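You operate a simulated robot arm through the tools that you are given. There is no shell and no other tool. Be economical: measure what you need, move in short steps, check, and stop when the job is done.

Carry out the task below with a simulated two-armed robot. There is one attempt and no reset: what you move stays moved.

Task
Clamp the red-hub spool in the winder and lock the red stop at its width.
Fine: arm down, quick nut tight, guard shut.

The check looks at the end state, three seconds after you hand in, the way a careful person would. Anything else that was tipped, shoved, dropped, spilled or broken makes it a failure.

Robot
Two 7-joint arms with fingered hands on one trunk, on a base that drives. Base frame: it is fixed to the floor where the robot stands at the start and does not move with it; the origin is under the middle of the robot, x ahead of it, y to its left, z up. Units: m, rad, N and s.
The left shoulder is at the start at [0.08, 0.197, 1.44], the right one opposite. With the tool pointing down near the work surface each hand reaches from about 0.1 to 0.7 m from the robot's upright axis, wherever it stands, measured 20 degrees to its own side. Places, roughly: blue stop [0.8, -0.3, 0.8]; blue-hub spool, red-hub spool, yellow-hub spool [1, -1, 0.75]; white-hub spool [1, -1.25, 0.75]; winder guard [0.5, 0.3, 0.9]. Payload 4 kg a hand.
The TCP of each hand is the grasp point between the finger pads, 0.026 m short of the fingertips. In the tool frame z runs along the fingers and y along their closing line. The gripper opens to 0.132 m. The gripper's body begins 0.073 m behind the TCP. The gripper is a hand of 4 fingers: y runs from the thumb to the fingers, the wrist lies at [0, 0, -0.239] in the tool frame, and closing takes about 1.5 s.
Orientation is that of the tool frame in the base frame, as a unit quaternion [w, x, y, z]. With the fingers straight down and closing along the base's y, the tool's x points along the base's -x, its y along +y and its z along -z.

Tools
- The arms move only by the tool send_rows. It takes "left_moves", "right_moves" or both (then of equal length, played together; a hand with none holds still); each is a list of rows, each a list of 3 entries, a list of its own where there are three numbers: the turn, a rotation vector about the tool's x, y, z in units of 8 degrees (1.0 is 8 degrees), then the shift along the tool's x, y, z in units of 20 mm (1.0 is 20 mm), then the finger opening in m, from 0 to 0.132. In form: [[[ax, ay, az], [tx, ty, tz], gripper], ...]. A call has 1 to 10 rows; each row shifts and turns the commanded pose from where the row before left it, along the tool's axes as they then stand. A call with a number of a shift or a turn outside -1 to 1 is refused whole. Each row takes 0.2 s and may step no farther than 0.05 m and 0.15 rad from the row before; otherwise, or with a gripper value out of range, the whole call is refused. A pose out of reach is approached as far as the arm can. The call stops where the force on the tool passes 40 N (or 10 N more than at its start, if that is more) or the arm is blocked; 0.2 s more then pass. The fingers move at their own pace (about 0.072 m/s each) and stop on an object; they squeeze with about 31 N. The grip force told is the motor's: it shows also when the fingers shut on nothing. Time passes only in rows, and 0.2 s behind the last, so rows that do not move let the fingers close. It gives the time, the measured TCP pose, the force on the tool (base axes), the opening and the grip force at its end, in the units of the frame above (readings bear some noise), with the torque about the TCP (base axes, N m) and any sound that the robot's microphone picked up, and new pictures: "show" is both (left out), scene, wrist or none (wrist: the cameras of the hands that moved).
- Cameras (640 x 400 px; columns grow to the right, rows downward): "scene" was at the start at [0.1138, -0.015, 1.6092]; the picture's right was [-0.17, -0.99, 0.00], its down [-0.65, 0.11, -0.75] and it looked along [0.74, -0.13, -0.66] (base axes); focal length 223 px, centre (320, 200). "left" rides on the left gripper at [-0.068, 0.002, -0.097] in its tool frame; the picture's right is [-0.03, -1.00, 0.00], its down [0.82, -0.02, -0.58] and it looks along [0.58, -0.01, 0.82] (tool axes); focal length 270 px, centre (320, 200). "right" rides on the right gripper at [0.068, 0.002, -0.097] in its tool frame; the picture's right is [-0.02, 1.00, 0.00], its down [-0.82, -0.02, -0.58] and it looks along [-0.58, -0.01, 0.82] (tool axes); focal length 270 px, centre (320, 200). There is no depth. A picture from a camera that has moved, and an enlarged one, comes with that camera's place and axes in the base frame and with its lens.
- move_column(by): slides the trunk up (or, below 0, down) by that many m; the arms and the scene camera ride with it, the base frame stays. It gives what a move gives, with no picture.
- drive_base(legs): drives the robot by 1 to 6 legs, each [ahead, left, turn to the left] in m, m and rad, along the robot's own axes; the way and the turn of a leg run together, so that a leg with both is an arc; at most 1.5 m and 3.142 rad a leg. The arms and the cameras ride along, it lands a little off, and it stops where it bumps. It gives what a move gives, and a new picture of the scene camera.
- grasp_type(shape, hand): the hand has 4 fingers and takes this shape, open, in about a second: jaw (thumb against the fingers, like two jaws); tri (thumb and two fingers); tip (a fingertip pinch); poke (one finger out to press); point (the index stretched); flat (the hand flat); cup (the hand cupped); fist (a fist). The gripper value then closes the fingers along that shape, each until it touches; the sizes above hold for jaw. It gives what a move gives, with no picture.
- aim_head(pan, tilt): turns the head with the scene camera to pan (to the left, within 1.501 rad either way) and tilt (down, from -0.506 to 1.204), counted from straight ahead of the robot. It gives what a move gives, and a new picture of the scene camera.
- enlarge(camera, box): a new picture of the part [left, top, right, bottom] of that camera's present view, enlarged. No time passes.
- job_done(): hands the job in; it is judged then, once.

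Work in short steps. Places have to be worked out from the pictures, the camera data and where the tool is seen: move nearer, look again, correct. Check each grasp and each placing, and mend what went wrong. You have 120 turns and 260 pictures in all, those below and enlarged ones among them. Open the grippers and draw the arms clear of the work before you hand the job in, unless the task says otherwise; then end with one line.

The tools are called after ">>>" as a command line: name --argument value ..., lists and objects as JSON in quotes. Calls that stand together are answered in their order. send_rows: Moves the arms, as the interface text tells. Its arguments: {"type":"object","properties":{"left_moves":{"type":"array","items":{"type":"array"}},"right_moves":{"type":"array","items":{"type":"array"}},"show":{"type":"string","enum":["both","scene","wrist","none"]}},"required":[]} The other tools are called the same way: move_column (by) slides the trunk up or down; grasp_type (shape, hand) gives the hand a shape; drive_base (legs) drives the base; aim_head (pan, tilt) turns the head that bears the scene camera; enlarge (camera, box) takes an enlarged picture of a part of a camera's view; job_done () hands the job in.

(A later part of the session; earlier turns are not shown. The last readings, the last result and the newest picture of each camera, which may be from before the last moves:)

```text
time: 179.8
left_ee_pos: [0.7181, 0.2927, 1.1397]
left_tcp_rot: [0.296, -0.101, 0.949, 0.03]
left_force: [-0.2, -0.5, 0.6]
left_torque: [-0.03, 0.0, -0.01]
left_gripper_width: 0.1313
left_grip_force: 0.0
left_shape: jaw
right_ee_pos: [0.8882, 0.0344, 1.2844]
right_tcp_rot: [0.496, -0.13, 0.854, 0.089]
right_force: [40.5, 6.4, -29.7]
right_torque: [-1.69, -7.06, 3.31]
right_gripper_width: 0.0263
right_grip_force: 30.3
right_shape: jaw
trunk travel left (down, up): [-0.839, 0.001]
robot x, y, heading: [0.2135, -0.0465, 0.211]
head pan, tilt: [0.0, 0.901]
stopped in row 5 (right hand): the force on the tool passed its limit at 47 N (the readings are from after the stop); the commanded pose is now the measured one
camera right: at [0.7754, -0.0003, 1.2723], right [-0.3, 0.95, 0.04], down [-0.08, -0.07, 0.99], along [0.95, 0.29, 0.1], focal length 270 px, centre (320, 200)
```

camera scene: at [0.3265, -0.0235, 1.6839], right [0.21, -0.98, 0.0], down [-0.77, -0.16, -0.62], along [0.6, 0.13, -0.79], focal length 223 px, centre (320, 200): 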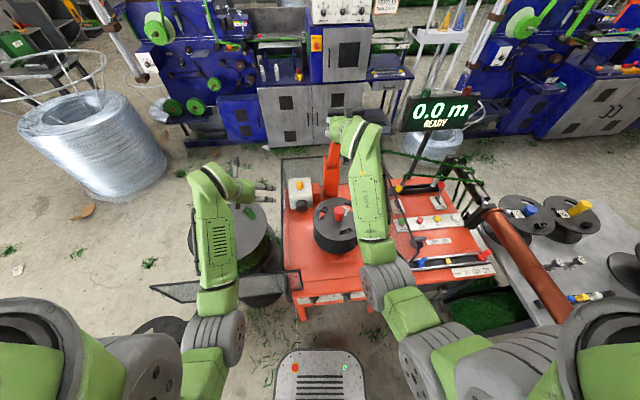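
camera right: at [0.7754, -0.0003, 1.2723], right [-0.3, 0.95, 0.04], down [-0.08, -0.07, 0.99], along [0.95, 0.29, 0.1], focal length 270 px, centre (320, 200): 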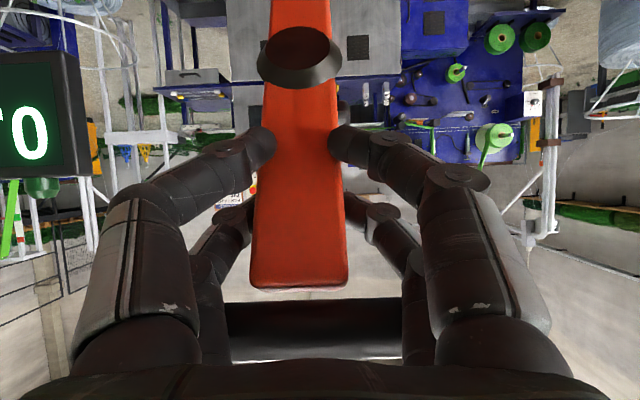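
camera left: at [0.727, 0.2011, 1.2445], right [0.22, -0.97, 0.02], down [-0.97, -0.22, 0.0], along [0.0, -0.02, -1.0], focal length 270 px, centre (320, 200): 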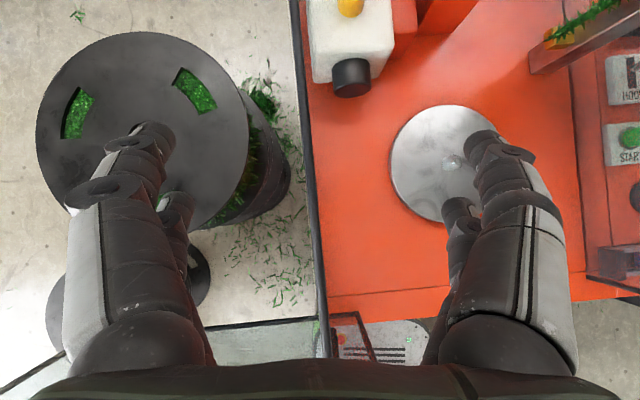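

I realise the hand must not rotate this way: the arm's near face turns downward. I open, back off, and will push from the arm's far side with vertical fingers instead.

>>> send_rows --right_moves '[[[0, 0, 0], [0, 0, 0], 0.132], [[0, 0, 0], [0, 0, 0], 0.132], [[0, 0, 0], [0, 0, 0], 0.132], [[0, 0, 0], [0, 0, 0], 0.132], [[0, 0, 0], [0, 0, -1], 0.132], [[0, 0, 0], [0, 0, -1], 0.132], [[0, 0, 0], [0, 0, -1], 0.132], [[0, 0, 0], [0, 0, -1], 0.132], [[0, 0, 0], [0, 0, -1], 0.132]]'

>>> enlarge --camera "scene" --box '[270, 70, 400, 230]'

```text
time: 181.8
left_ee_pos: [0.707, 0.2904, 1.146]
left_tcp_rot: [0.302, -0.1, 0.947, 0.03]
left_force: [0.4, 0.8, -0.5]
left_torque: [-0.01, 0.0, 0.03]
left_gripper_width: 0.1321
left_grip_force: 0.2
left_shape: jaw
right_ee_pos: [0.7927, 0.0031, 1.3444]
right_tcp_rot: [0.502, -0.125, 0.851, 0.094]
right_force: [-0.6, -0.6, 0.3]
right_torque: [-0.02, 0.0, -0.02]
right_gripper_width: 0.1318
right_grip_force: 0.0
right_shape: jaw
trunk travel left (down, up): [-0.839, 0.001]
robot x, y, heading: [0.2081, -0.0468, 0.209]
head pan, tilt: [0.0, 0.901]
camera scene: at [0.3129, -0.0261, 1.6847], right [0.21, -0.98, 0.0], down [-0.77, -0.16, -0.62], along [0.61, 0.13, -0.78], focal length 223 px, centre (320, 200)
camera right: at [0.6799, -0.03, 1.3296], right [-0.29, 0.95, 0.06], down [-0.09, -0.09, 0.99], along [0.95, 0.29, 0.12], focal length 270 px, centre (320, 200)
```

scene: 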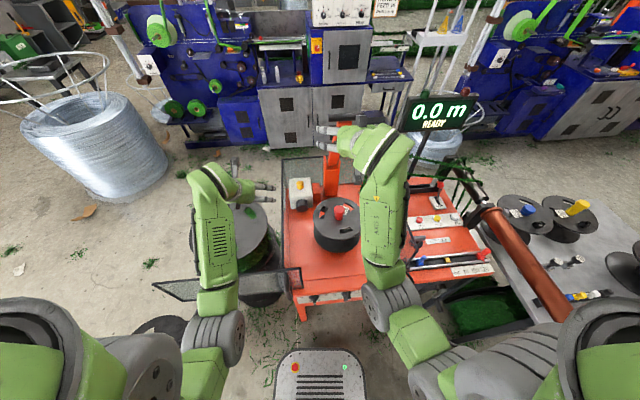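
right: 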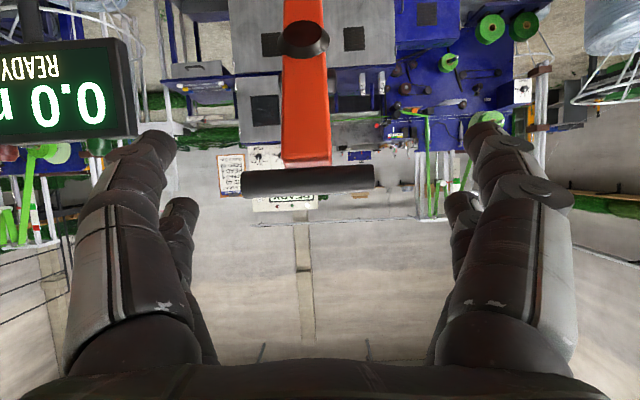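

```text
2.50 times, centred on (335, 150) of scene
camera zoom: at [0.3129, -0.0261, 1.6847], right [0.21, -0.98, 0.0], down [-0.77, -0.16, -0.62], along [0.61, 0.13, -0.78], focal length 558 px, centre (282, 325)
```

zoom: 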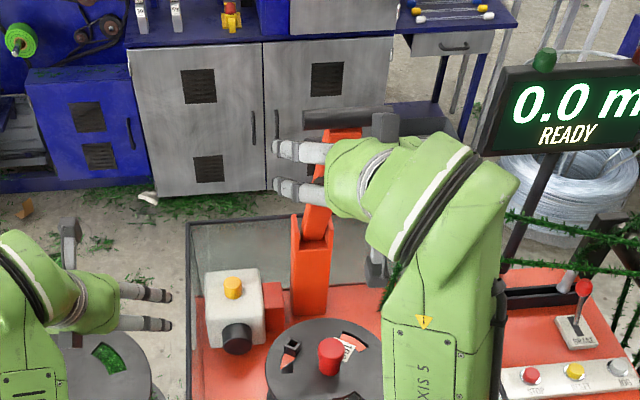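

The arm stays put at ~29° by friction; T-bar at about (0.891,0.026,1.339). I close the fingers, go up and over the bar, to push it down from above.

>>> send_rows --right_moves '[[[0, 0, 0], [-0.87, 0, -0.48], 0.0], [[0, 0, 0], [-0.87, 0, -0.48], 0.0], [[0, 0, 0], [-0.87, 0, -0.48], 0.0], [[0, 0, 0], [-0.87, 0, -0.48], 0.0], [[0, 0, 0], [-0.48, 0, 0.87], 0.0], [[0, 0, 0], [-0.48, 0, 0.87], 0.0], [[0, 0, 0], [-0.48, 0, 0.87], 0.0], [[0, 0, 0], [-0.48, 0, 0.87], 0.0], [[0, 0, 0], [-0.48, 0, 0.87], 0.0], [[0, 0, 0], [-0.48, 0, 0.87], 0.0]]' --show "none"

>>> send_rows --right_moves '[[[0, 0, 0], [-0.48, 0, 0.87], 0.0], [[0, 0, 0], [0.87, 0, 0.48], 0.0], [[0, 0, 0], [0.87, 0, 0.48], 0.0]]' --show "scene"

>>> enlarge --camera "scene" --box '[280, 70, 400, 200]'

```text
time: 184.0
left_ee_pos: [0.71, 0.2904, 1.1442]
left_tcp_rot: [0.3, -0.1, 0.948, 0.03]
left_force: [0.3, 0.2, 0.5]
left_torque: [-0.01, 0.01, 0.0]
left_gripper_width: 0.132
left_grip_force: 0.0
left_shape: jaw
right_ee_pos: [0.9097, 0.0387, 1.4228]
right_tcp_rot: [0.501, -0.125, 0.851, 0.094]
right_force: [-1.1, -0.5, -0.3]
right_torque: [-0.01, -0.03, 0.01]
right_gripper_width: 0.0001
right_grip_force: 31.0
right_shape: jaw
trunk travel left (down, up): [-0.839, 0.001]
robot x, y, heading: [0.2106, -0.044, 0.211]
head pan, tilt: [0.0, 0.901]
```

```text
time: 184.8
left_ee_pos: [0.7084, 0.2885, 1.1444]
left_tcp_rot: [0.301, -0.101, 0.948, 0.031]
left_force: [-0.4, -0.1, 0.0]
left_torque: [-0.01, 0.01, -0.01]
left_gripper_width: 0.132
left_grip_force: 0.0
left_shape: jaw
right_ee_pos: [0.9257, 0.0438, 1.384]
right_tcp_rot: [0.501, -0.125, 0.851, 0.094]
right_force: [0.1, 0.5, 0.1]
right_torque: [0.0, 0.04, 0.01]
right_gripper_width: 0.0
right_grip_force: 30.7
right_shape: jaw
trunk travel left (down, up): [-0.839, 0.001]
robot x, y, heading: [0.211, -0.0468, 0.211]
head pan, tilt: [0.0, 0.901]
camera scene: at [0.3153, -0.0259, 1.6846], right [0.21, -0.98, 0.0], down [-0.77, -0.16, -0.62], along [0.61, 0.13, -0.78], focal length 223 px, centre (320, 200)
```

scene: 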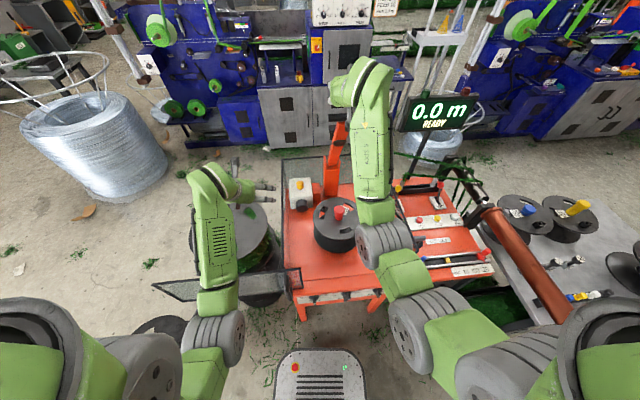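

```text
3.08 times, centred on (340, 135) of scene
camera zoom: at [0.3153, -0.0259, 1.6846], right [0.21, -0.98, 0.0], down [-0.77, -0.16, -0.62], along [0.61, 0.13, -0.78], focal length 686 px, centre (258, 400)
```

zoom: 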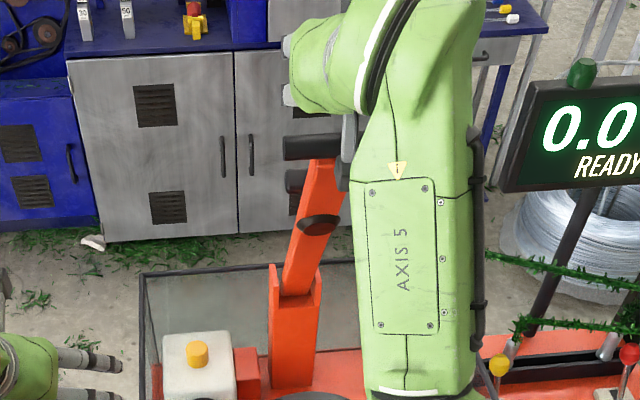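

I push down and back over the bar.

>>> send_rows --right_moves '[[[0, 0, 0], [0.87, 0, 0.2], 0.0], [[0, 0, 0], [0.9, 0, -0.2], 0.0], [[0, 0, 0], [0.9, 0, -0.3], 0.0], [[0, 0, 0], [0.9, 0, -0.3], 0.0], [[0, 0, 0], [0.9, 0, -0.3], 0.0], [[0, 0, 0], [0.9, 0, -0.3], 0.0], [[0, 0, 0], [0.9, 0, -0.2], 0.0], [[0, 0, 0], [0.9, 0, -0.2], 0.0]]' --show "scene"

```text
time: 186.6
left_ee_pos: [0.7089, 0.2901, 1.1441]
left_tcp_rot: [0.3, -0.1, 0.948, 0.03]
left_force: [-0.1, 0.1, 0.5]
left_torque: [0.0, 0.0, -0.03]
left_gripper_width: 0.1322
left_grip_force: 0.0
left_shape: jaw
right_ee_pos: [0.8345, 0.0182, 1.274]
right_tcp_rot: [0.502, -0.125, 0.851, 0.094]
right_force: [-0.8, 0.6, -0.7]
right_torque: [0.0, -0.01, -0.02]
right_gripper_width: 0.0001
right_grip_force: 31.6
right_shape: jaw
trunk travel left (down, up): [-0.839, 0.001]
robot x, y, heading: [0.21, -0.0467, 0.213]
head pan, tilt: [0.0, 0.901]
camera scene: at [0.3153, -0.0257, 1.6845], right [0.21, -0.98, 0.0], down [-0.77, -0.16, -0.62], along [0.61, 0.13, -0.78], focal length 223 px, centre (320, 200)
```

scene: 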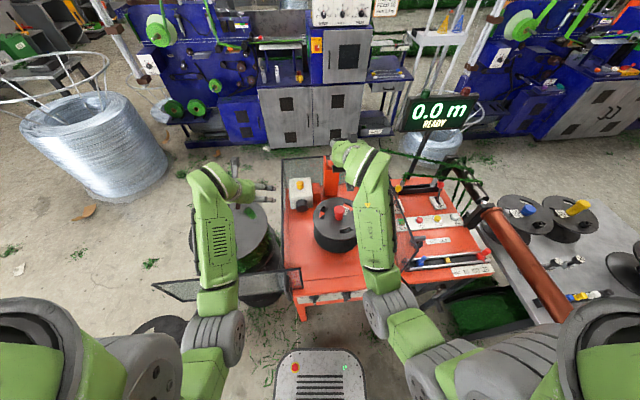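

No resisting force now; I check where the arm is.

>>> enlarge --camera "scene" --box '[290, 120, 400, 220]'

>>> enlarge --camera "left" --box '[320, 0, 640, 200]'

>>> enlarge --camera "right" --box '[0, 0, 640, 400]'

```text
4.00 times, centred on (345, 170) of scene
camera zoom: at [0.3153, -0.0257, 1.6845], right [0.21, -0.98, 0.0], down [-0.77, -0.16, -0.62], along [0.61, 0.13, -0.78], focal length 892 px, centre (220, 320)
```

zoom: 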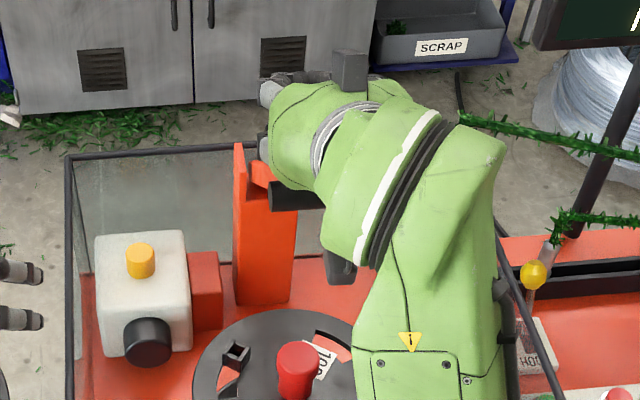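

```text
2.00 times, centred on (480, 100) of left
camera zoom: at [0.7075, 0.2916, 1.2626], right [0.23, -0.97, 0.02], down [-0.97, -0.23, 0.0], along [0.0, -0.02, -1.0], focal length 541 px, centre (0, 400)
```

zoom: 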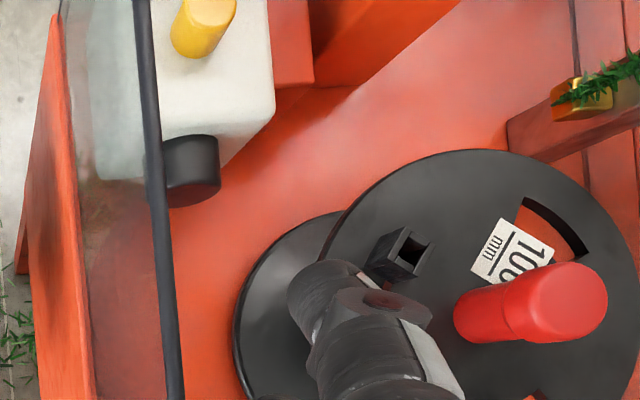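

```text
1.00 times, centred on (320, 200) of right (not enlarged: the box is as wide or as high as the picture)
camera zoom: at [0.7215, -0.0152, 1.259], right [-0.29, 0.95, 0.06], down [-0.09, -0.09, 0.99], along [0.95, 0.29, 0.12], focal length 270 px, centre (320, 200)
```

zoom: 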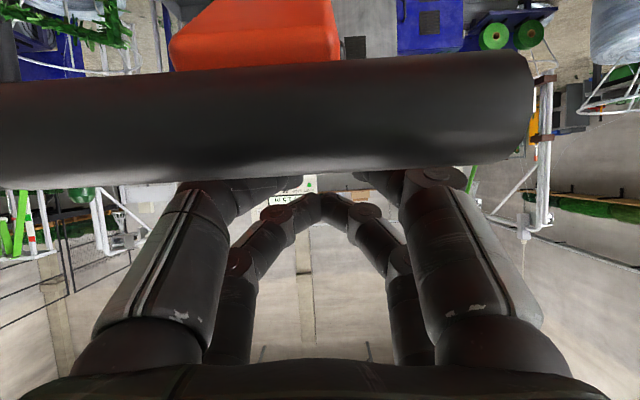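

The arm follows: the T-bar is right under the fingers (~53°). I continue pushing down.

>>> send_rows --right_moves '[[[0, 0, 0], [0.95, 0, 0], 0.0], [[0, 0, 0], [0.95, 0, 0], 0.0], [[0, 0, 0], [0.95, 0, 0.1], 0.0], [[0, 0, 0], [0.92, 0, 0.2], 0.0], [[0, 0, 0], [0.92, 0, 0.3], 0.0], [[0, 0, 0], [0.9, 0, 0.35], 0.0], [[0, 0, 0], [0.87, 0, 0.48], 0.0], [[0, 0, 0], [0.87, 0, 0.48], 0.0], [[0, 0, 0], [0.87, 0, 0.48], 0.0]]' --show "scene"

>>> enlarge --camera "scene" --box '[280, 130, 400, 250]'

>>> enlarge --camera "left" --box '[320, 0, 640, 200]'

```text
time: 188.6
left_ee_pos: [0.7087, 0.2904, 1.1444]
left_tcp_rot: [0.3, -0.1, 0.948, 0.031]
left_force: [0.0, 0.1, 0.1]
left_torque: [-0.03, 0.01, -0.02]
left_gripper_width: 0.1319
left_grip_force: 0.1
left_shape: jaw
right_ee_pos: [0.7956, 0.0132, 1.1076]
right_tcp_rot: [0.501, -0.123, 0.852, 0.093]
right_force: [-0.1, 0.3, 0.0]
right_torque: [-0.03, -0.01, -0.01]
right_gripper_width: 0.0001
right_grip_force: 31.0
right_shape: jaw
trunk travel left (down, up): [-0.839, 0.001]
robot x, y, heading: [0.2065, -0.0447, 0.209]
head pan, tilt: [0.0, 0.901]
camera scene: at [0.3155, -0.0256, 1.6845], right [0.21, -0.98, 0.0], down [-0.77, -0.16, -0.62], along [0.61, 0.13, -0.78], focal length 223 px, centre (320, 200)
```

scene: 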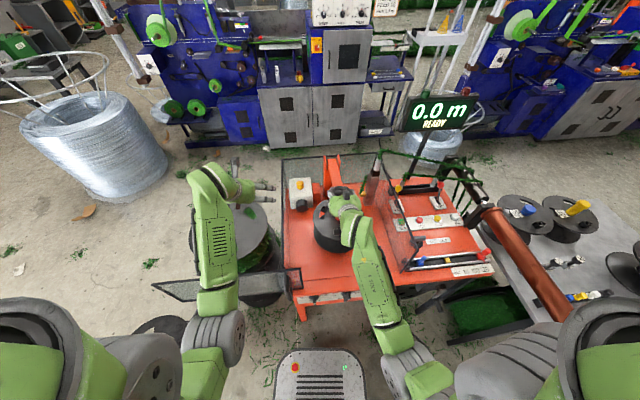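

```text
3.33 times, centred on (340, 190) of scene
camera zoom: at [0.3155, -0.0256, 1.6845], right [0.21, -0.98, 0.0], down [-0.77, -0.16, -0.62], along [0.61, 0.13, -0.78], focal length 744 px, centre (253, 233)
```

zoom: 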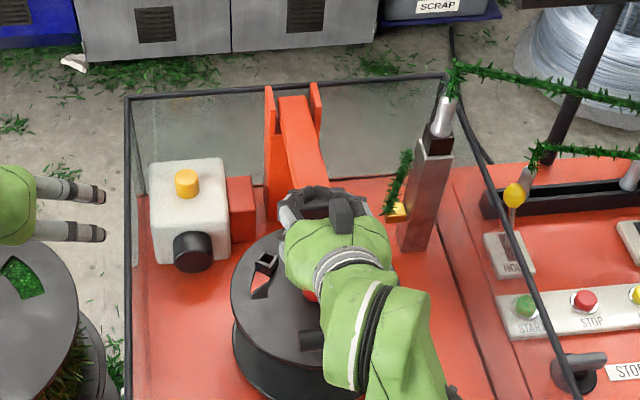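

```text
2.00 times, centred on (480, 100) of left
camera zoom: at [0.7076, 0.2917, 1.2625], right [0.23, -0.97, 0.02], down [-0.97, -0.23, 0.0], along [0.0, -0.02, -1.0], focal length 541 px, centre (0, 400)
```

zoom: 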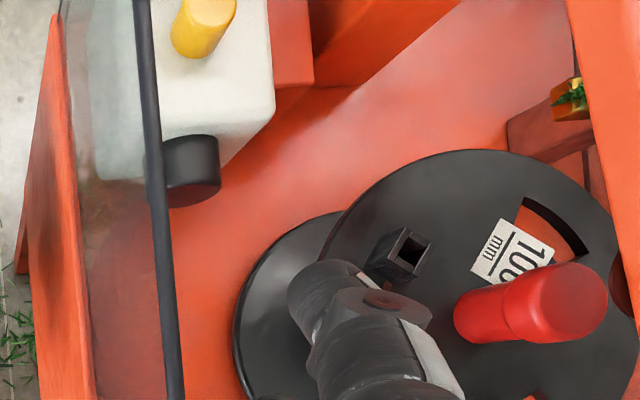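

The arm is nearly down over the spool. Keep pressing until contact force appears.

>>> send_rows --right_moves '[[[0, 0, 0], [0.87, 0, 0.48], 0.0], [[0, 0, 0], [0.6, 0, 0.33], 0.0], [[0, 0, 0], [0.6, 0, 0.33], 0.0], [[0, 0, 0], [0.6, 0, 0.33], 0.0], [[0, 0, 0], [0.5, 0, 0.3], 0.0], [[0, 0, 0], [0.5, 0, 0.3], 0.0]]' --show "none"

>>> enlarge --camera "scene" --box '[280, 130, 400, 250]'

>>> enlarge --camera "left" --box '[400, 0, 640, 200]'

```text
time: 189.8
left_ee_pos: [0.7062, 0.2891, 1.1456]
left_tcp_rot: [0.302, -0.1, 0.948, 0.031]
left_force: [0.5, -0.1, -0.7]
left_torque: [0.02, -0.02, -0.01]
left_gripper_width: 0.1322
left_grip_force: 0.1
left_shape: jaw
right_ee_pos: [0.8013, 0.0174, 1.0592]
right_tcp_rot: [0.52, -0.123, 0.84, 0.097]
right_force: [-10.4, -4.6, 12.7]
right_torque: [0.08, -0.16, -0.08]
right_gripper_width: 0.0
right_grip_force: 31.4
right_shape: jaw
trunk travel left (down, up): [-0.839, 0.001]
robot x, y, heading: [0.2134, -0.0471, 0.208]
head pan, tilt: [0.0, 0.901]
stopped in row 5 (right hand): the force on the tool passed its limit at 46 N (the readings are from after the stop); the commanded pose is now the measured one
```

```text
3.33 times, centred on (340, 190) of scene
camera zoom: at [0.3122, -0.0267, 1.6846], right [0.21, -0.98, 0.0], down [-0.77, -0.16, -0.62], along [0.61, 0.13, -0.78], focal length 744 px, centre (253, 233)
```

zoom: 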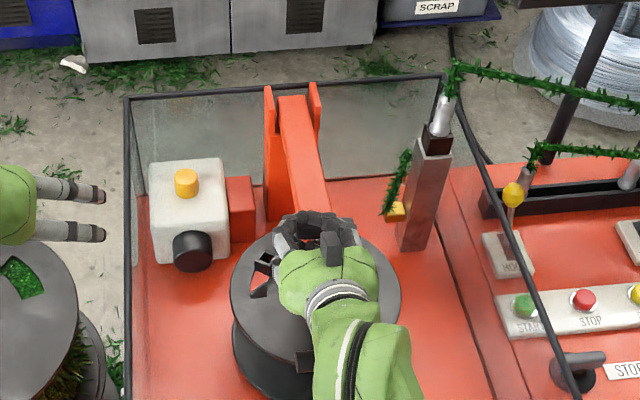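

```text
2.00 times, centred on (520, 100) of left
camera zoom: at [0.7054, 0.2904, 1.2635], right [0.23, -0.97, 0.02], down [-0.97, -0.23, 0.0], along [0.0, -0.02, -1.0], focal length 541 px, centre (-80, 400)
```

zoom: 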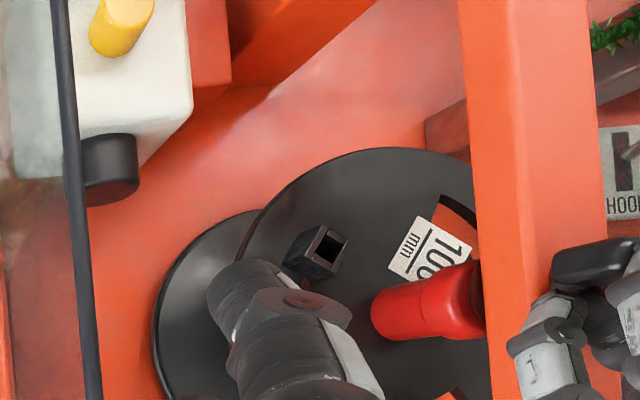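

Contact at 46 N: the arm is on the hub. I withdraw the right hand upward and look at the quick nut.

>>> send_rows --right_moves '[[[0, 0, 0], [-0.87, 0, -0.48], 0.0], [[0, 0, 0], [-0.87, 0, -0.48], 0.0], [[0, 0, 0], [-0.87, 0, -0.48], 0.0], [[0, 0, 0], [-0.87, 0, -0.6], 0.0], [[0, 0, 0], [-0.4, 0, -1], 0.0], [[0, 0, 0], [-0.4, 0, -1], 0.0], [[0, 0, 0], [-0.4, -0.5, -1], 0.0], [[0, 0, 0], [-0.4, -0.5, -1], 0.0], [[0, 0, 0], [0, -0.5, -1], 0.0]]'

>>> enlarge --camera "scene" --box '[300, 150, 380, 250]'

>>> enlarge --camera "left" --box '[400, 0, 640, 200]'

```text
time: 191.8
left_ee_pos: [0.7087, 0.2894, 1.1434]
left_tcp_rot: [0.301, -0.099, 0.948, 0.031]
left_force: [0.0, 0.5, 1.2]
left_torque: [0.01, 0.01, 0.02]
left_gripper_width: 0.1321
left_grip_force: 0.0
left_shape: jaw
right_ee_pos: [0.7342, -0.0423, 1.2083]
right_tcp_rot: [0.517, -0.125, 0.842, 0.097]
right_force: [-0.4, -0.4, 0.7]
right_torque: [0.0, -0.02, -0.01]
right_gripper_width: 0.0
right_grip_force: 30.9
right_shape: jaw
trunk travel left (down, up): [-0.839, 0.001]
robot x, y, heading: [0.2111, -0.0449, 0.209]
head pan, tilt: [0.0, 0.901]
camera scene: at [0.3145, -0.0262, 1.6846], right [0.21, -0.98, 0.0], down [-0.77, -0.16, -0.62], along [0.61, 0.13, -0.78], focal length 223 px, centre (320, 200)
camera right: at [0.6226, -0.0752, 1.1902], right [-0.3, 0.95, 0.06], down [-0.13, -0.1, 0.99], along [0.95, 0.29, 0.15], focal length 270 px, centre (320, 200)
```

scene: 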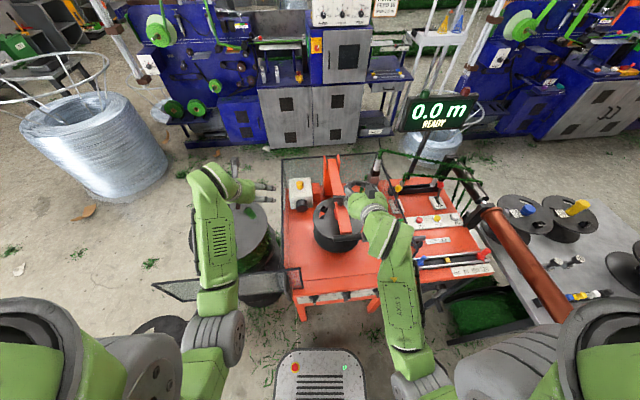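
right: 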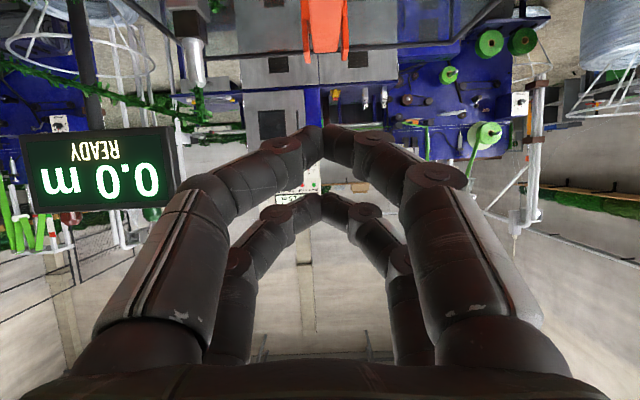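

```text
4.00 times, centred on (340, 200) of scene
camera zoom: at [0.3145, -0.0262, 1.6846], right [0.21, -0.98, 0.0], down [-0.77, -0.16, -0.62], along [0.61, 0.13, -0.78], focal length 892 px, centre (240, 200)
```

zoom: 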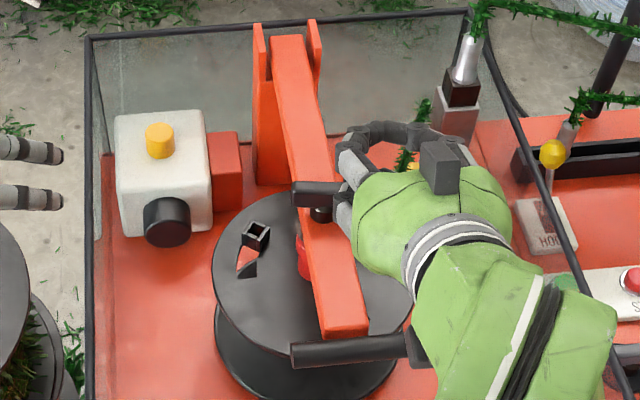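

```text
2.00 times, centred on (520, 100) of left
camera zoom: at [0.707, 0.291, 1.2629], right [0.23, -0.97, 0.02], down [-0.97, -0.23, 0.0], along [0.0, -0.02, -1.0], focal length 541 px, centre (-80, 400)
```

zoom: 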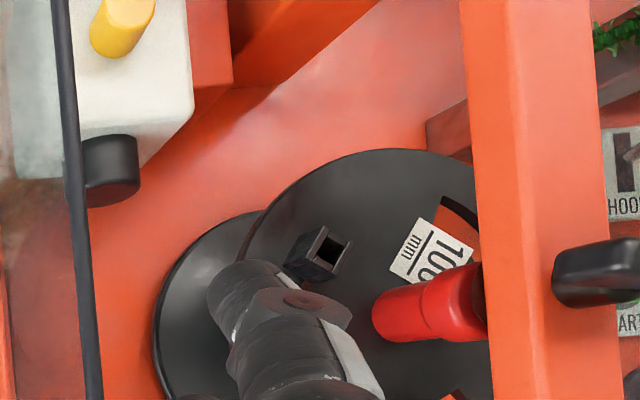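

The arm is down; the quick nut is the black T-bar across the arm. I move the right hand clear to see it fully.

>>> send_rows --right_moves '[[[0, 0, 0], [-0.5, -1, -0.5], 0.0], [[0, 0, 0], [-0.5, -1, -0.5], 0.0], [[0, 0, 0], [-0.5, -1, 0], 0.0], [[0, 0, 0], [-0.3, -1, 0], 0.0], [[0, 0, 0], [0, -1, 0], 0.0], [[0, 0, 0], [0, -1, 0], 0.0], [[0, 0, 0], [0, -1, 0], 0.0]]' --show "none"

>>> enlarge --camera "scene" --box '[310, 170, 370, 240]'

>>> enlarge --camera "scene" --box '[380, 200, 500, 290]'

```text
time: 193.4
left_ee_pos: [0.7117, 0.2897, 1.1439]
left_tcp_rot: [0.3, -0.099, 0.948, 0.031]
left_force: [1.0, -0.7, 0.6]
left_torque: [0.02, 0.03, 0.0]
left_gripper_width: 0.1317
left_grip_force: 0.1
left_shape: jaw
right_ee_pos: [0.7788, -0.1675, 1.2439]
right_tcp_rot: [0.515, -0.125, 0.843, 0.097]
right_force: [0.3, -0.3, 0.2]
right_torque: [0.03, 0.0, -0.02]
right_gripper_width: 0.0
right_grip_force: 30.9
right_shape: jaw
right hand out of reach, approached as far as the arm can: row 7
trunk travel left (down, up): [-0.839, 0.001]
robot x, y, heading: [0.2155, -0.0486, 0.209]
head pan, tilt: [0.0, 0.901]
```

```text
5.71 times, centred on (340, 205) of scene
camera zoom: at [0.3188, -0.026, 1.6843], right [0.21, -0.98, 0.0], down [-0.77, -0.16, -0.62], along [0.61, 0.13, -0.78], focal length 1275 px, centre (206, 171)
```

zoom: 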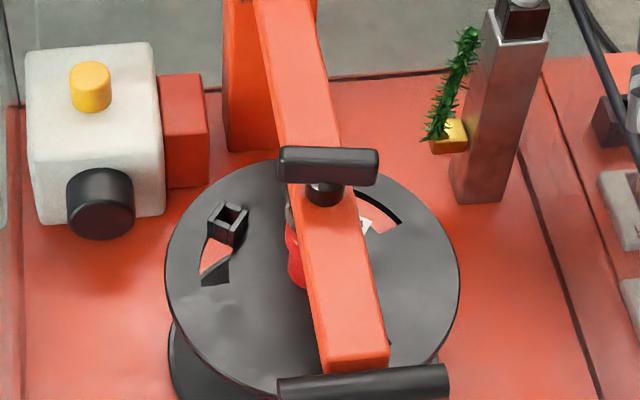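

```text
4.44 times, centred on (440, 245) of scene
camera zoom: at [0.3188, -0.026, 1.6843], right [0.21, -0.98, 0.0], down [-0.77, -0.16, -0.62], along [0.61, 0.13, -0.78], focal length 992 px, centre (-213, 0)
```

zoom: 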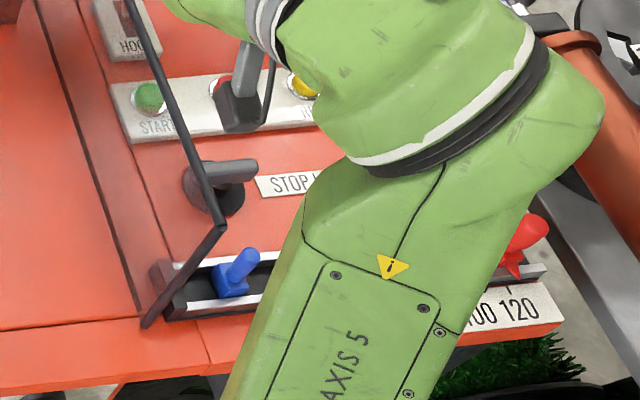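

The quick nut is a T-bar at (0.832,0.0,z≈1.04) lying crosswise. I'll grip it from above with the hand yawed +85° and turn it clockwise. First, bring the right hand vertical and yaw it.

>>> send_rows --right_moves '[[[0, 0.97, 0], [0, 0, 0], 0.06], [[0, 0.97, 0], [0, 0, 0], 0.06], [[0, 0.97, 0], [0, 0, 0], 0.06], [[0, 0.97, 0], [0, 0, 0], 0.06], [[0, 0.97, 0], [0, 0, 0], 0.06], [[0, 0.97, 0], [0, 0, 0], 0.06], [[0, 0.97, 0], [0, 0, 0], 0.06], [[0, 0.9, 0], [0, 0, 0], 0.06]]' --show "none"

>>> send_rows --right_moves '[[[0, 0, -1], [0, 0, 0], 0.06], [[0, 0, -1], [0, 0, 0], 0.06], [[0, 0, -1], [0, 0, 0], 0.06], [[0, 0, -1], [0, 0, 0], 0.06], [[0, 0, -1], [0, 0, 0], 0.06], [[0, 0, -1], [0, 0, 0], 0.06], [[0, 0, -1], [0, 0, 0], 0.06], [[0, 0, -1], [0, 0, 0], 0.06], [[0, 0, -1], [0, 0, 0], 0.06], [[0, 0, -1], [0, 0, 0], 0.06]]' --show "wrist"

```text
time: 195.2
left_ee_pos: [0.7102, 0.2902, 1.144]
left_tcp_rot: [0.3, -0.099, 0.948, 0.03]
left_force: [-0.8, 0.2, -0.7]
left_torque: [0.03, 0.04, 0.0]
left_gripper_width: 0.1316
left_grip_force: 0.0
left_shape: jaw
right_ee_pos: [0.8031, -0.1627, 1.2281]
right_tcp_rot: [0.011, -0.155, 0.988, 0.018]
right_force: [0.7, 1.0, -0.6]
right_torque: [0.0, 0.0, 0.0]
right_gripper_width: 0.0596
right_grip_force: 0.0
right_shape: jaw
right hand out of reach, approached as far as the arm can: row 7, 8
trunk travel left (down, up): [-0.839, 0.001]
robot x, y, heading: [0.2073, -0.0457, 0.209]
head pan, tilt: [0.0, 0.901]
```

```text
time: 197.4
left_ee_pos: [0.7091, 0.289, 1.1453]
left_tcp_rot: [0.301, -0.1, 0.948, 0.029]
left_force: [-0.9, 0.3, 0.6]
left_torque: [-0.01, -0.01, -0.01]
left_gripper_width: 0.1319
left_grip_force: 0.0
left_shape: jaw
right_ee_pos: [0.8006, -0.1647, 1.2272]
right_tcp_rot: [-0.022, 0.755, -0.656, -0.006]
right_force: [0.1, 0.3, -0.4]
right_torque: [-0.04, 0.0, -0.01]
right_gripper_width: 0.0596
right_grip_force: 0.1
right_shape: jaw
trunk travel left (down, up): [-0.839, 0.001]
robot x, y, heading: [0.2094, -0.047, 0.211]
head pan, tilt: [0.0, 0.901]
camera right: at [0.8066, -0.2346, 1.3209], right [-0.99, -0.11, -0.02], down [-0.1, 0.79, 0.61], along [-0.05, 0.61, -0.79], focal length 270 px, centre (320, 200)
```

right: 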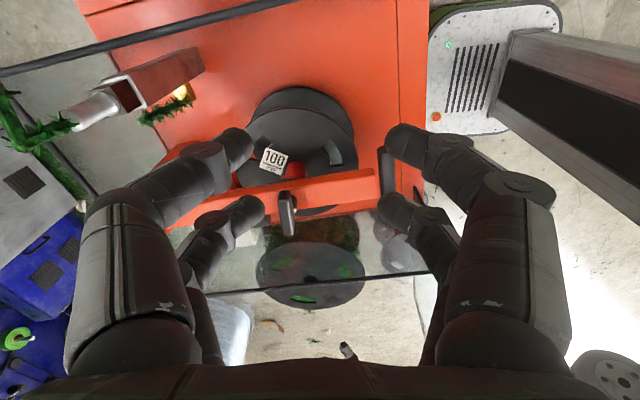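

The yaw worked; the bar is seen end-on at about (0.83,-0.002). I move over it.

>>> send_rows --right_moves '[[[0, 0, 0], [-1, -0.33, 0], 0.06], [[0, 0, 0], [-1, -0.33, 0], 0.06], [[0, 0, 0], [-1, -0.33, 0], 0.06], [[0, 0, 0], [-1, -0.33, 0], 0.06], [[0, 0, 0], [-1, -0.33, 0.5], 0.06], [[0, 0, 0], [-1, -0.33, 0.7], 0.06], [[0, 0, 0], [-1, -0.33, 1], 0.06], [[0, 0, 0], [-0.9, -0.33, 1], 0.06], [[0, 0, 0], [0, 0, 1], 0.06], [[0, 0, 0], [0, 0, 0], 0.06]]' --show "wrist"

>>> enlarge --camera "scene" --box '[300, 160, 380, 240]'

```text
time: 199.6
left_ee_pos: [0.709, 0.2896, 1.145]
left_tcp_rot: [0.3, -0.1, 0.948, 0.031]
left_force: [-0.7, -0.5, 0.3]
left_torque: [-0.01, -0.02, -0.01]
left_gripper_width: 0.1319
left_grip_force: 0.1
left_shape: jaw
right_ee_pos: [0.8356, 0.0033, 1.1528]
right_tcp_rot: [-0.022, 0.754, -0.657, -0.006]
right_force: [0.1, 0.2, 0.5]
right_torque: [-0.02, 0.0, 0.01]
right_gripper_width: 0.0593
right_grip_force: 0.0
right_shape: jaw
trunk travel left (down, up): [-0.839, 0.001]
robot x, y, heading: [0.2113, -0.0487, 0.21]
head pan, tilt: [0.0, 0.901]
camera right: at [0.8404, -0.0685, 1.2458], right [-0.99, -0.11, -0.02], down [-0.1, 0.79, 0.61], along [-0.05, 0.61, -0.79], focal length 270 px, centre (320, 200)
```

right: 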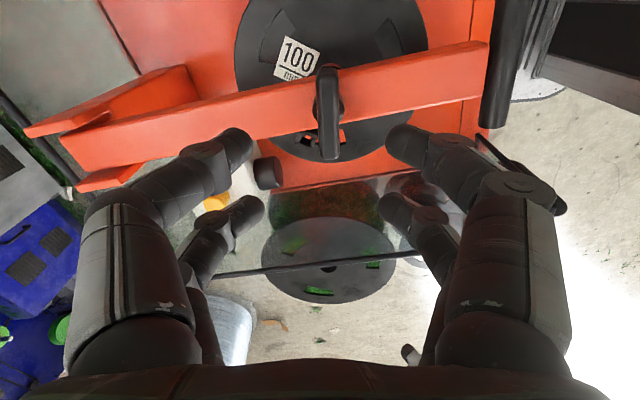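

```text
5.00 times, centred on (340, 200) of scene
camera zoom: at [0.3154, -0.0262, 1.6845], right [0.21, -0.98, 0.0], down [-0.77, -0.16, -0.62], along [0.61, 0.13, -0.78], focal length 1116 px, centre (220, 200)
```

zoom: 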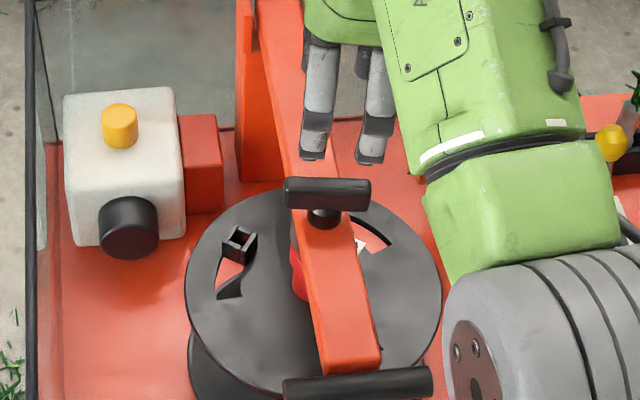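

Aligned within 5 mm. I descend onto the bar and close.

>>> send_rows --right_moves '[[[0, 0, 0], [0.1, 0.2, 1], 0.06], [[0, 0, 0], [0.1, 0, 1], 0.06], [[0, 0, 0], [0, 0, 1], 0.06], [[0, 0, 0], [0, 0, 1], 0.06], [[0, 0, 0], [0, 0, 0.9], 0.06], [[0, 0, 0], [0, 0, 0.3], 0.06], [[0, 0, 0], [0, 0, 0], 0.0], [[0, 0, 0], [0, 0, 0], 0.0], [[0, 0, 0], [0, 0, 0], 0.0], [[0, 0, 0], [0, 0, 0], 0.0]]' --show "wrist"

>>> enlarge --camera "scene" --box '[300, 160, 380, 240]'

```text
time: 201.8
left_ee_pos: [0.7119, 0.2897, 1.1428]
left_tcp_rot: [0.3, -0.1, 0.948, 0.03]
left_force: [0.2, 0.3, 0.3]
left_torque: [0.02, 0.02, 0.02]
left_gripper_width: 0.1318
left_grip_force: 0.1
left_shape: jaw
right_ee_pos: [0.8332, 0.0038, 1.0473]
right_tcp_rot: [-0.022, 0.754, -0.657, -0.006]
right_force: [10.2, 1.4, -2.7]
right_torque: [-0.47, -0.38, 0.27]
right_gripper_width: 0.0057
right_grip_force: 30.7
right_shape: jaw
trunk travel left (down, up): [-0.839, 0.001]
robot x, y, heading: [0.2113, -0.0452, 0.206]
head pan, tilt: [0.0, 0.901]
camera right: at [0.8395, -0.067, 1.1403], right [-0.99, -0.11, -0.02], down [-0.1, 0.79, 0.61], along [-0.05, 0.61, -0.79], focal length 270 px, centre (320, 200)
```

right: 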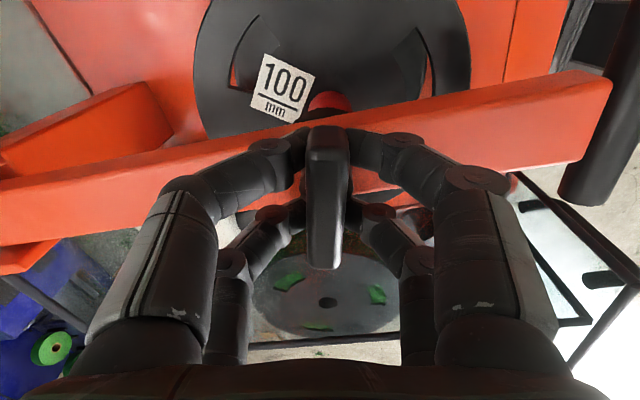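

```text
5.00 times, centred on (340, 200) of scene
camera zoom: at [0.3193, -0.0246, 1.6842], right [0.21, -0.98, 0.0], down [-0.77, -0.16, -0.62], along [0.61, 0.13, -0.79], focal length 1116 px, centre (220, 200)
```

zoom: 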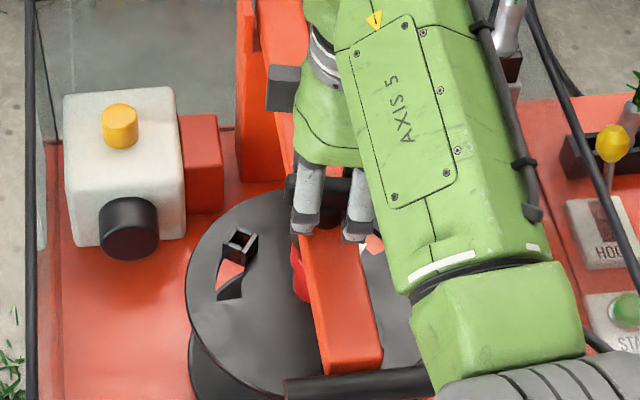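

Gripped. I turn the nut clockwise, watching the torque.

>>> send_rows --right_moves '[[[0, 0, 0.5], [0, 0, 0], 0.0], [[0, 0, 0.8], [0, 0, 0], 0.0], [[0, 0, 0.8], [0, 0, 0], 0.0], [[0, 0, 0.8], [0, 0, 0], 0.0], [[0, 0, 0.8], [0, 0, 0], 0.0], [[0, 0, 0.8], [0, 0, 0], 0.0]]' --show "wrist"

```text
time: 203.2
left_ee_pos: [0.7128, 0.2891, 1.1438]
left_tcp_rot: [0.301, -0.1, 0.948, 0.031]
left_force: [1.1, 0.0, 0.2]
left_torque: [-0.04, -0.01, 0.0]
left_gripper_width: 0.1316
left_grip_force: 0.2
left_shape: jaw
right_ee_pos: [0.8332, 0.0023, 1.0455]
right_tcp_rot: [0.016, -0.512, 0.858, 0.014]
right_force: [7.7, -4.4, -5.0]
right_torque: [-1.01, 0.05, 0.51]
right_gripper_width: 0.0058
right_grip_force: 30.7
right_shape: jaw
trunk travel left (down, up): [-0.839, 0.001]
robot x, y, heading: [0.215, -0.0496, 0.214]
head pan, tilt: [0.0, 0.901]
camera right: at [0.7978, -0.0608, 1.1383], right [-0.87, 0.5, 0.01], down [0.4, 0.68, 0.61], along [0.3, 0.54, -0.79], focal length 270 px, centre (320, 200)
```

right: 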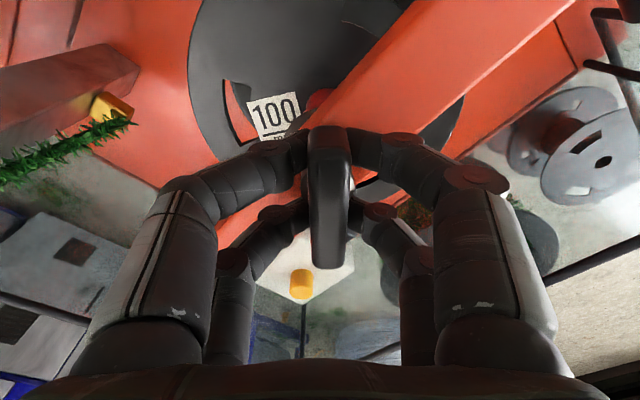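

The bar turns with the hand (torque 0.5 N·m). Continue clockwise.

>>> send_rows --right_moves '[[[0, 0, 0.9], [0, 0, 0], 0.0], [[0, 0, 0.9], [0, 0, 0], 0.0], [[0, 0, 0.9], [0, 0, 0], 0.0], [[0, 0, 0.9], [0, 0, 0], 0.0], [[0, 0, 0.9], [0, 0, 0], 0.0], [[0, 0, 0.9], [0, 0, 0], 0.0]]' --show "wrist"

```text
time: 204.6
left_ee_pos: [0.7106, 0.286, 1.1458]
left_tcp_rot: [0.301, -0.099, 0.948, 0.031]
left_force: [0.7, -1.4, 0.6]
left_torque: [0.02, 0.02, 0.01]
left_gripper_width: 0.1317
left_grip_force: 0.0
left_shape: jaw
right_ee_pos: [0.8314, 0.0014, 1.0469]
right_tcp_rot: [0.012, -0.161, 0.987, 0.021]
right_force: [0.2, -14.0, -5.9]
right_torque: [-0.69, 0.78, 0.61]
right_gripper_width: 0.0056
right_grip_force: 31.2
right_shape: jaw
trunk travel left (down, up): [-0.839, 0.001]
robot x, y, heading: [0.2126, -0.0466, 0.208]
head pan, tilt: [0.0, 0.901]
camera right: at [0.7644, -0.0227, 1.1402], right [-0.29, 0.96, 0.04], down [0.77, 0.21, 0.6], along [0.57, 0.2, -0.8], focal length 270 px, centre (320, 200)
```

right: 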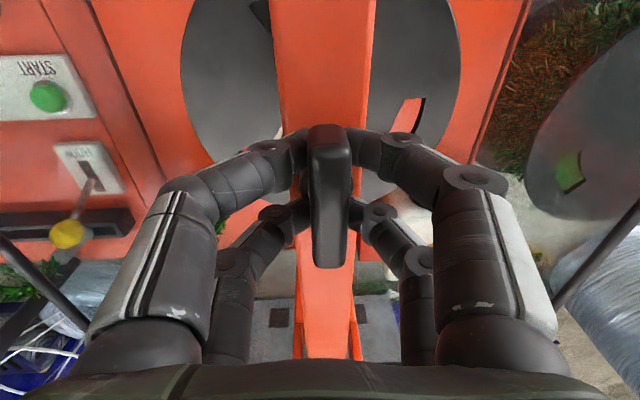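

The bar is now nearly along the arm; no hard stop yet. I turn further.

>>> send_rows --right_moves '[[[0, 0, 0.9], [0, 0, 0], 0.0], [[0, 0, 0.9], [0, 0, 0], 0.0], [[0, 0, 0.9], [0, 0, 0], 0.0], [[0, 0, 0.9], [0, 0, 0], 0.0], [[0, 0, 0.9], [0, 0, 0], 0.0]]' --show "wrist"

```text
time: 205.8
left_ee_pos: [0.7088, 0.2877, 1.1445]
left_tcp_rot: [0.301, -0.099, 0.948, 0.03]
left_force: [0.1, -0.2, -0.8]
left_torque: [-0.02, 0.02, -0.01]
left_gripper_width: 0.1319
left_grip_force: 0.0
left_shape: jaw
right_ee_pos: [0.8302, 0.0008, 1.0462]
right_tcp_rot: [0.004, 0.152, 0.988, 0.023]
right_force: [-9.2, -14.2, -9.1]
right_torque: [-0.09, 0.64, 0.57]
right_gripper_width: 0.0051
right_grip_force: 30.8
right_shape: jaw
trunk travel left (down, up): [-0.839, 0.001]
robot x, y, heading: [0.2116, -0.0449, 0.212]
head pan, tilt: [0.0, 0.901]
camera right: at [0.7634, 0.02, 1.1428], right [0.32, 0.95, 0.05], down [0.76, -0.29, 0.58], along [0.56, -0.15, -0.81], focal length 270 px, centre (320, 200)
```

right: 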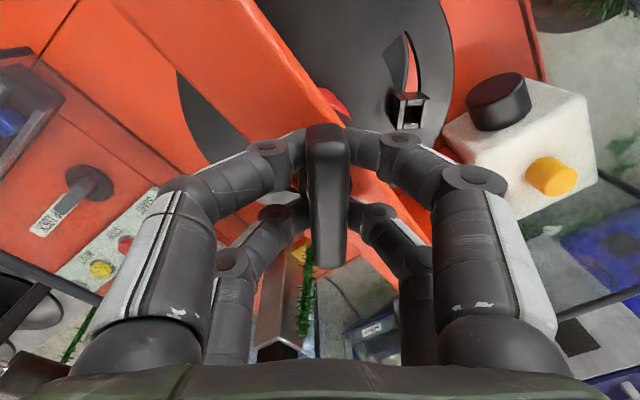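

Still turning at constant friction; continue another 40-45°.

>>> send_rows --right_moves '[[[0, 0, 0.9], [0, 0, 0], 0.0], [[0, 0, 0.9], [0, 0, 0], 0.0], [[0, 0, 0.9], [0, 0, 0], 0.0], [[0, 0, 0.9], [0, 0, 0], 0.0], [[0, 0, 0.9], [0, 0, 0], 0.0], [[0, 0, 0.9], [0, 0, 0], 0.0], [[0, 0, 0.9], [0, 0, 0], 0.0], [[0, 0, 0.9], [0, 0, 0], 0.0]]' --show "wrist"

```text
time: 207.6
left_ee_pos: [0.7076, 0.2933, 1.1444]
left_tcp_rot: [0.301, -0.1, 0.948, 0.029]
left_force: [-0.6, -0.4, 0.0]
left_torque: [0.01, 0.0, -0.02]
left_gripper_width: 0.1319
left_grip_force: 0.1
left_shape: jaw
right_ee_pos: [0.8314, 0.0081, 1.0503]
right_tcp_rot: [-0.003, 0.599, 0.8, 0.025]
right_force: [-5.4, 11.9, 3.0]
right_torque: [0.88, 1.38, 9.12]
right_gripper_width: 0.0038
right_grip_force: 30.6
right_shape: jaw
trunk travel left (down, up): [-0.839, 0.001]
robot x, y, heading: [0.2107, -0.0466, 0.209]
head pan, tilt: [0.0, 0.901]
camera right: at [0.8104, 0.0714, 1.1486], right [0.97, 0.26, 0.03], down [0.2, -0.81, 0.55], along [0.17, -0.52, -0.84], focal length 270 px, centre (320, 200)
```

right: 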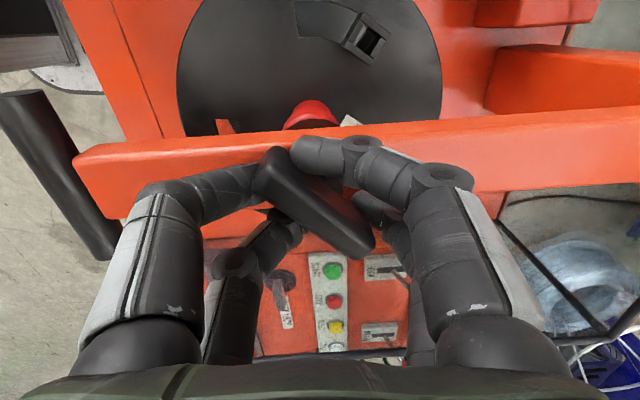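

The nut has reached a hard stop (9 N·m) and the hand slipped on it: tight. I open and raise straight up.

>>> send_rows --right_moves '[[[0, 0, 0], [0, 0, 0], 0.1], [[0, 0, 0], [0, 0, 0], 0.1], [[0, 0, 0], [0, 0, 0], 0.1], [[0, 0, 0], [0, 0, 0], 0.1], [[0, 0, 0], [0, 0, -0.7], 0.1], [[0, 0, 0], [0, 0, -1], 0.1], [[0, 0, 0], [0, 0, -1], 0.1], [[0, 0, 0], [0, 0, -1], 0.1], [[0, 0, 0], [0, 0, -1], 0.1], [[0, 0, 0], [0, 0, -1], 0.1]]'

>>> enlarge --camera "scene" --box '[300, 160, 380, 240]'

```text
time: 209.8
left_ee_pos: [0.7076, 0.2904, 1.1444]
left_tcp_rot: [0.3, -0.1, 0.948, 0.03]
left_force: [0.3, -0.1, 0.1]
left_torque: [0.01, -0.01, -0.01]
left_gripper_width: 0.1318
left_grip_force: 0.1
left_shape: jaw
right_ee_pos: [0.8298, -0.0002, 1.162]
right_tcp_rot: [-0.005, 0.608, 0.794, 0.022]
right_force: [0.3, 0.1, -0.6]
right_torque: [-0.02, 0.0, 0.0]
right_gripper_width: 0.0999
right_grip_force: 0.0
right_shape: jaw
trunk travel left (down, up): [-0.839, 0.001]
robot x, y, heading: [0.2076, -0.0497, 0.215]
head pan, tilt: [0.0, 0.901]
camera scene: at [0.315, -0.0254, 1.6845], right [0.21, -0.98, 0.0], down [-0.77, -0.16, -0.62], along [0.61, 0.13, -0.78], focal length 223 px, centre (320, 200)
camera right: at [0.8112, 0.0627, 1.2596], right [0.97, 0.24, 0.03], down [0.18, -0.82, 0.55], along [0.15, -0.53, -0.84], focal length 270 px, centre (320, 200)
```

scene: 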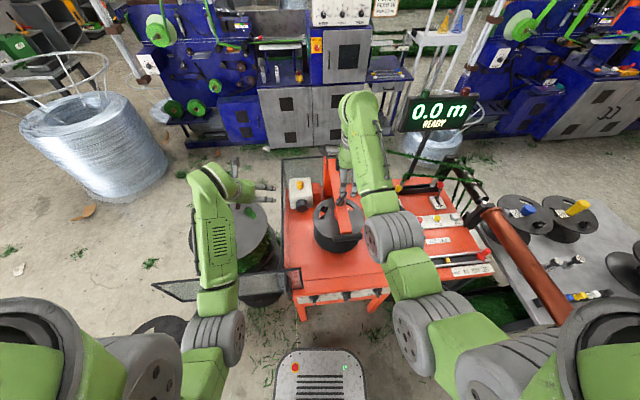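
right: 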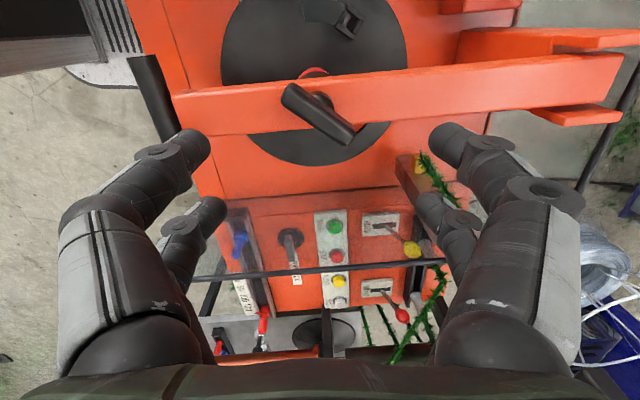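

```text
5.00 times, centred on (340, 200) of scene
camera zoom: at [0.315, -0.0254, 1.6845], right [0.21, -0.98, 0.0], down [-0.77, -0.16, -0.62], along [0.61, 0.13, -0.78], focal length 1116 px, centre (220, 200)
```

zoom: 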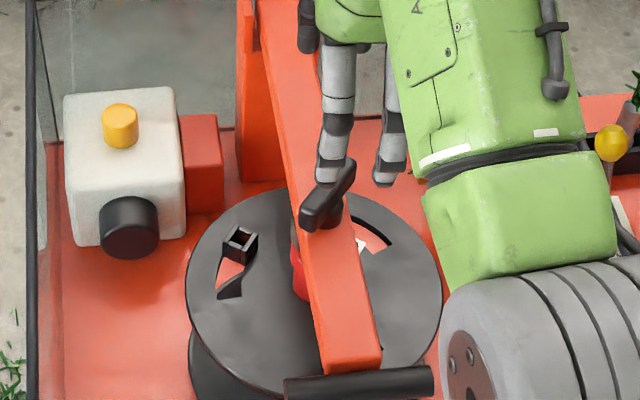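

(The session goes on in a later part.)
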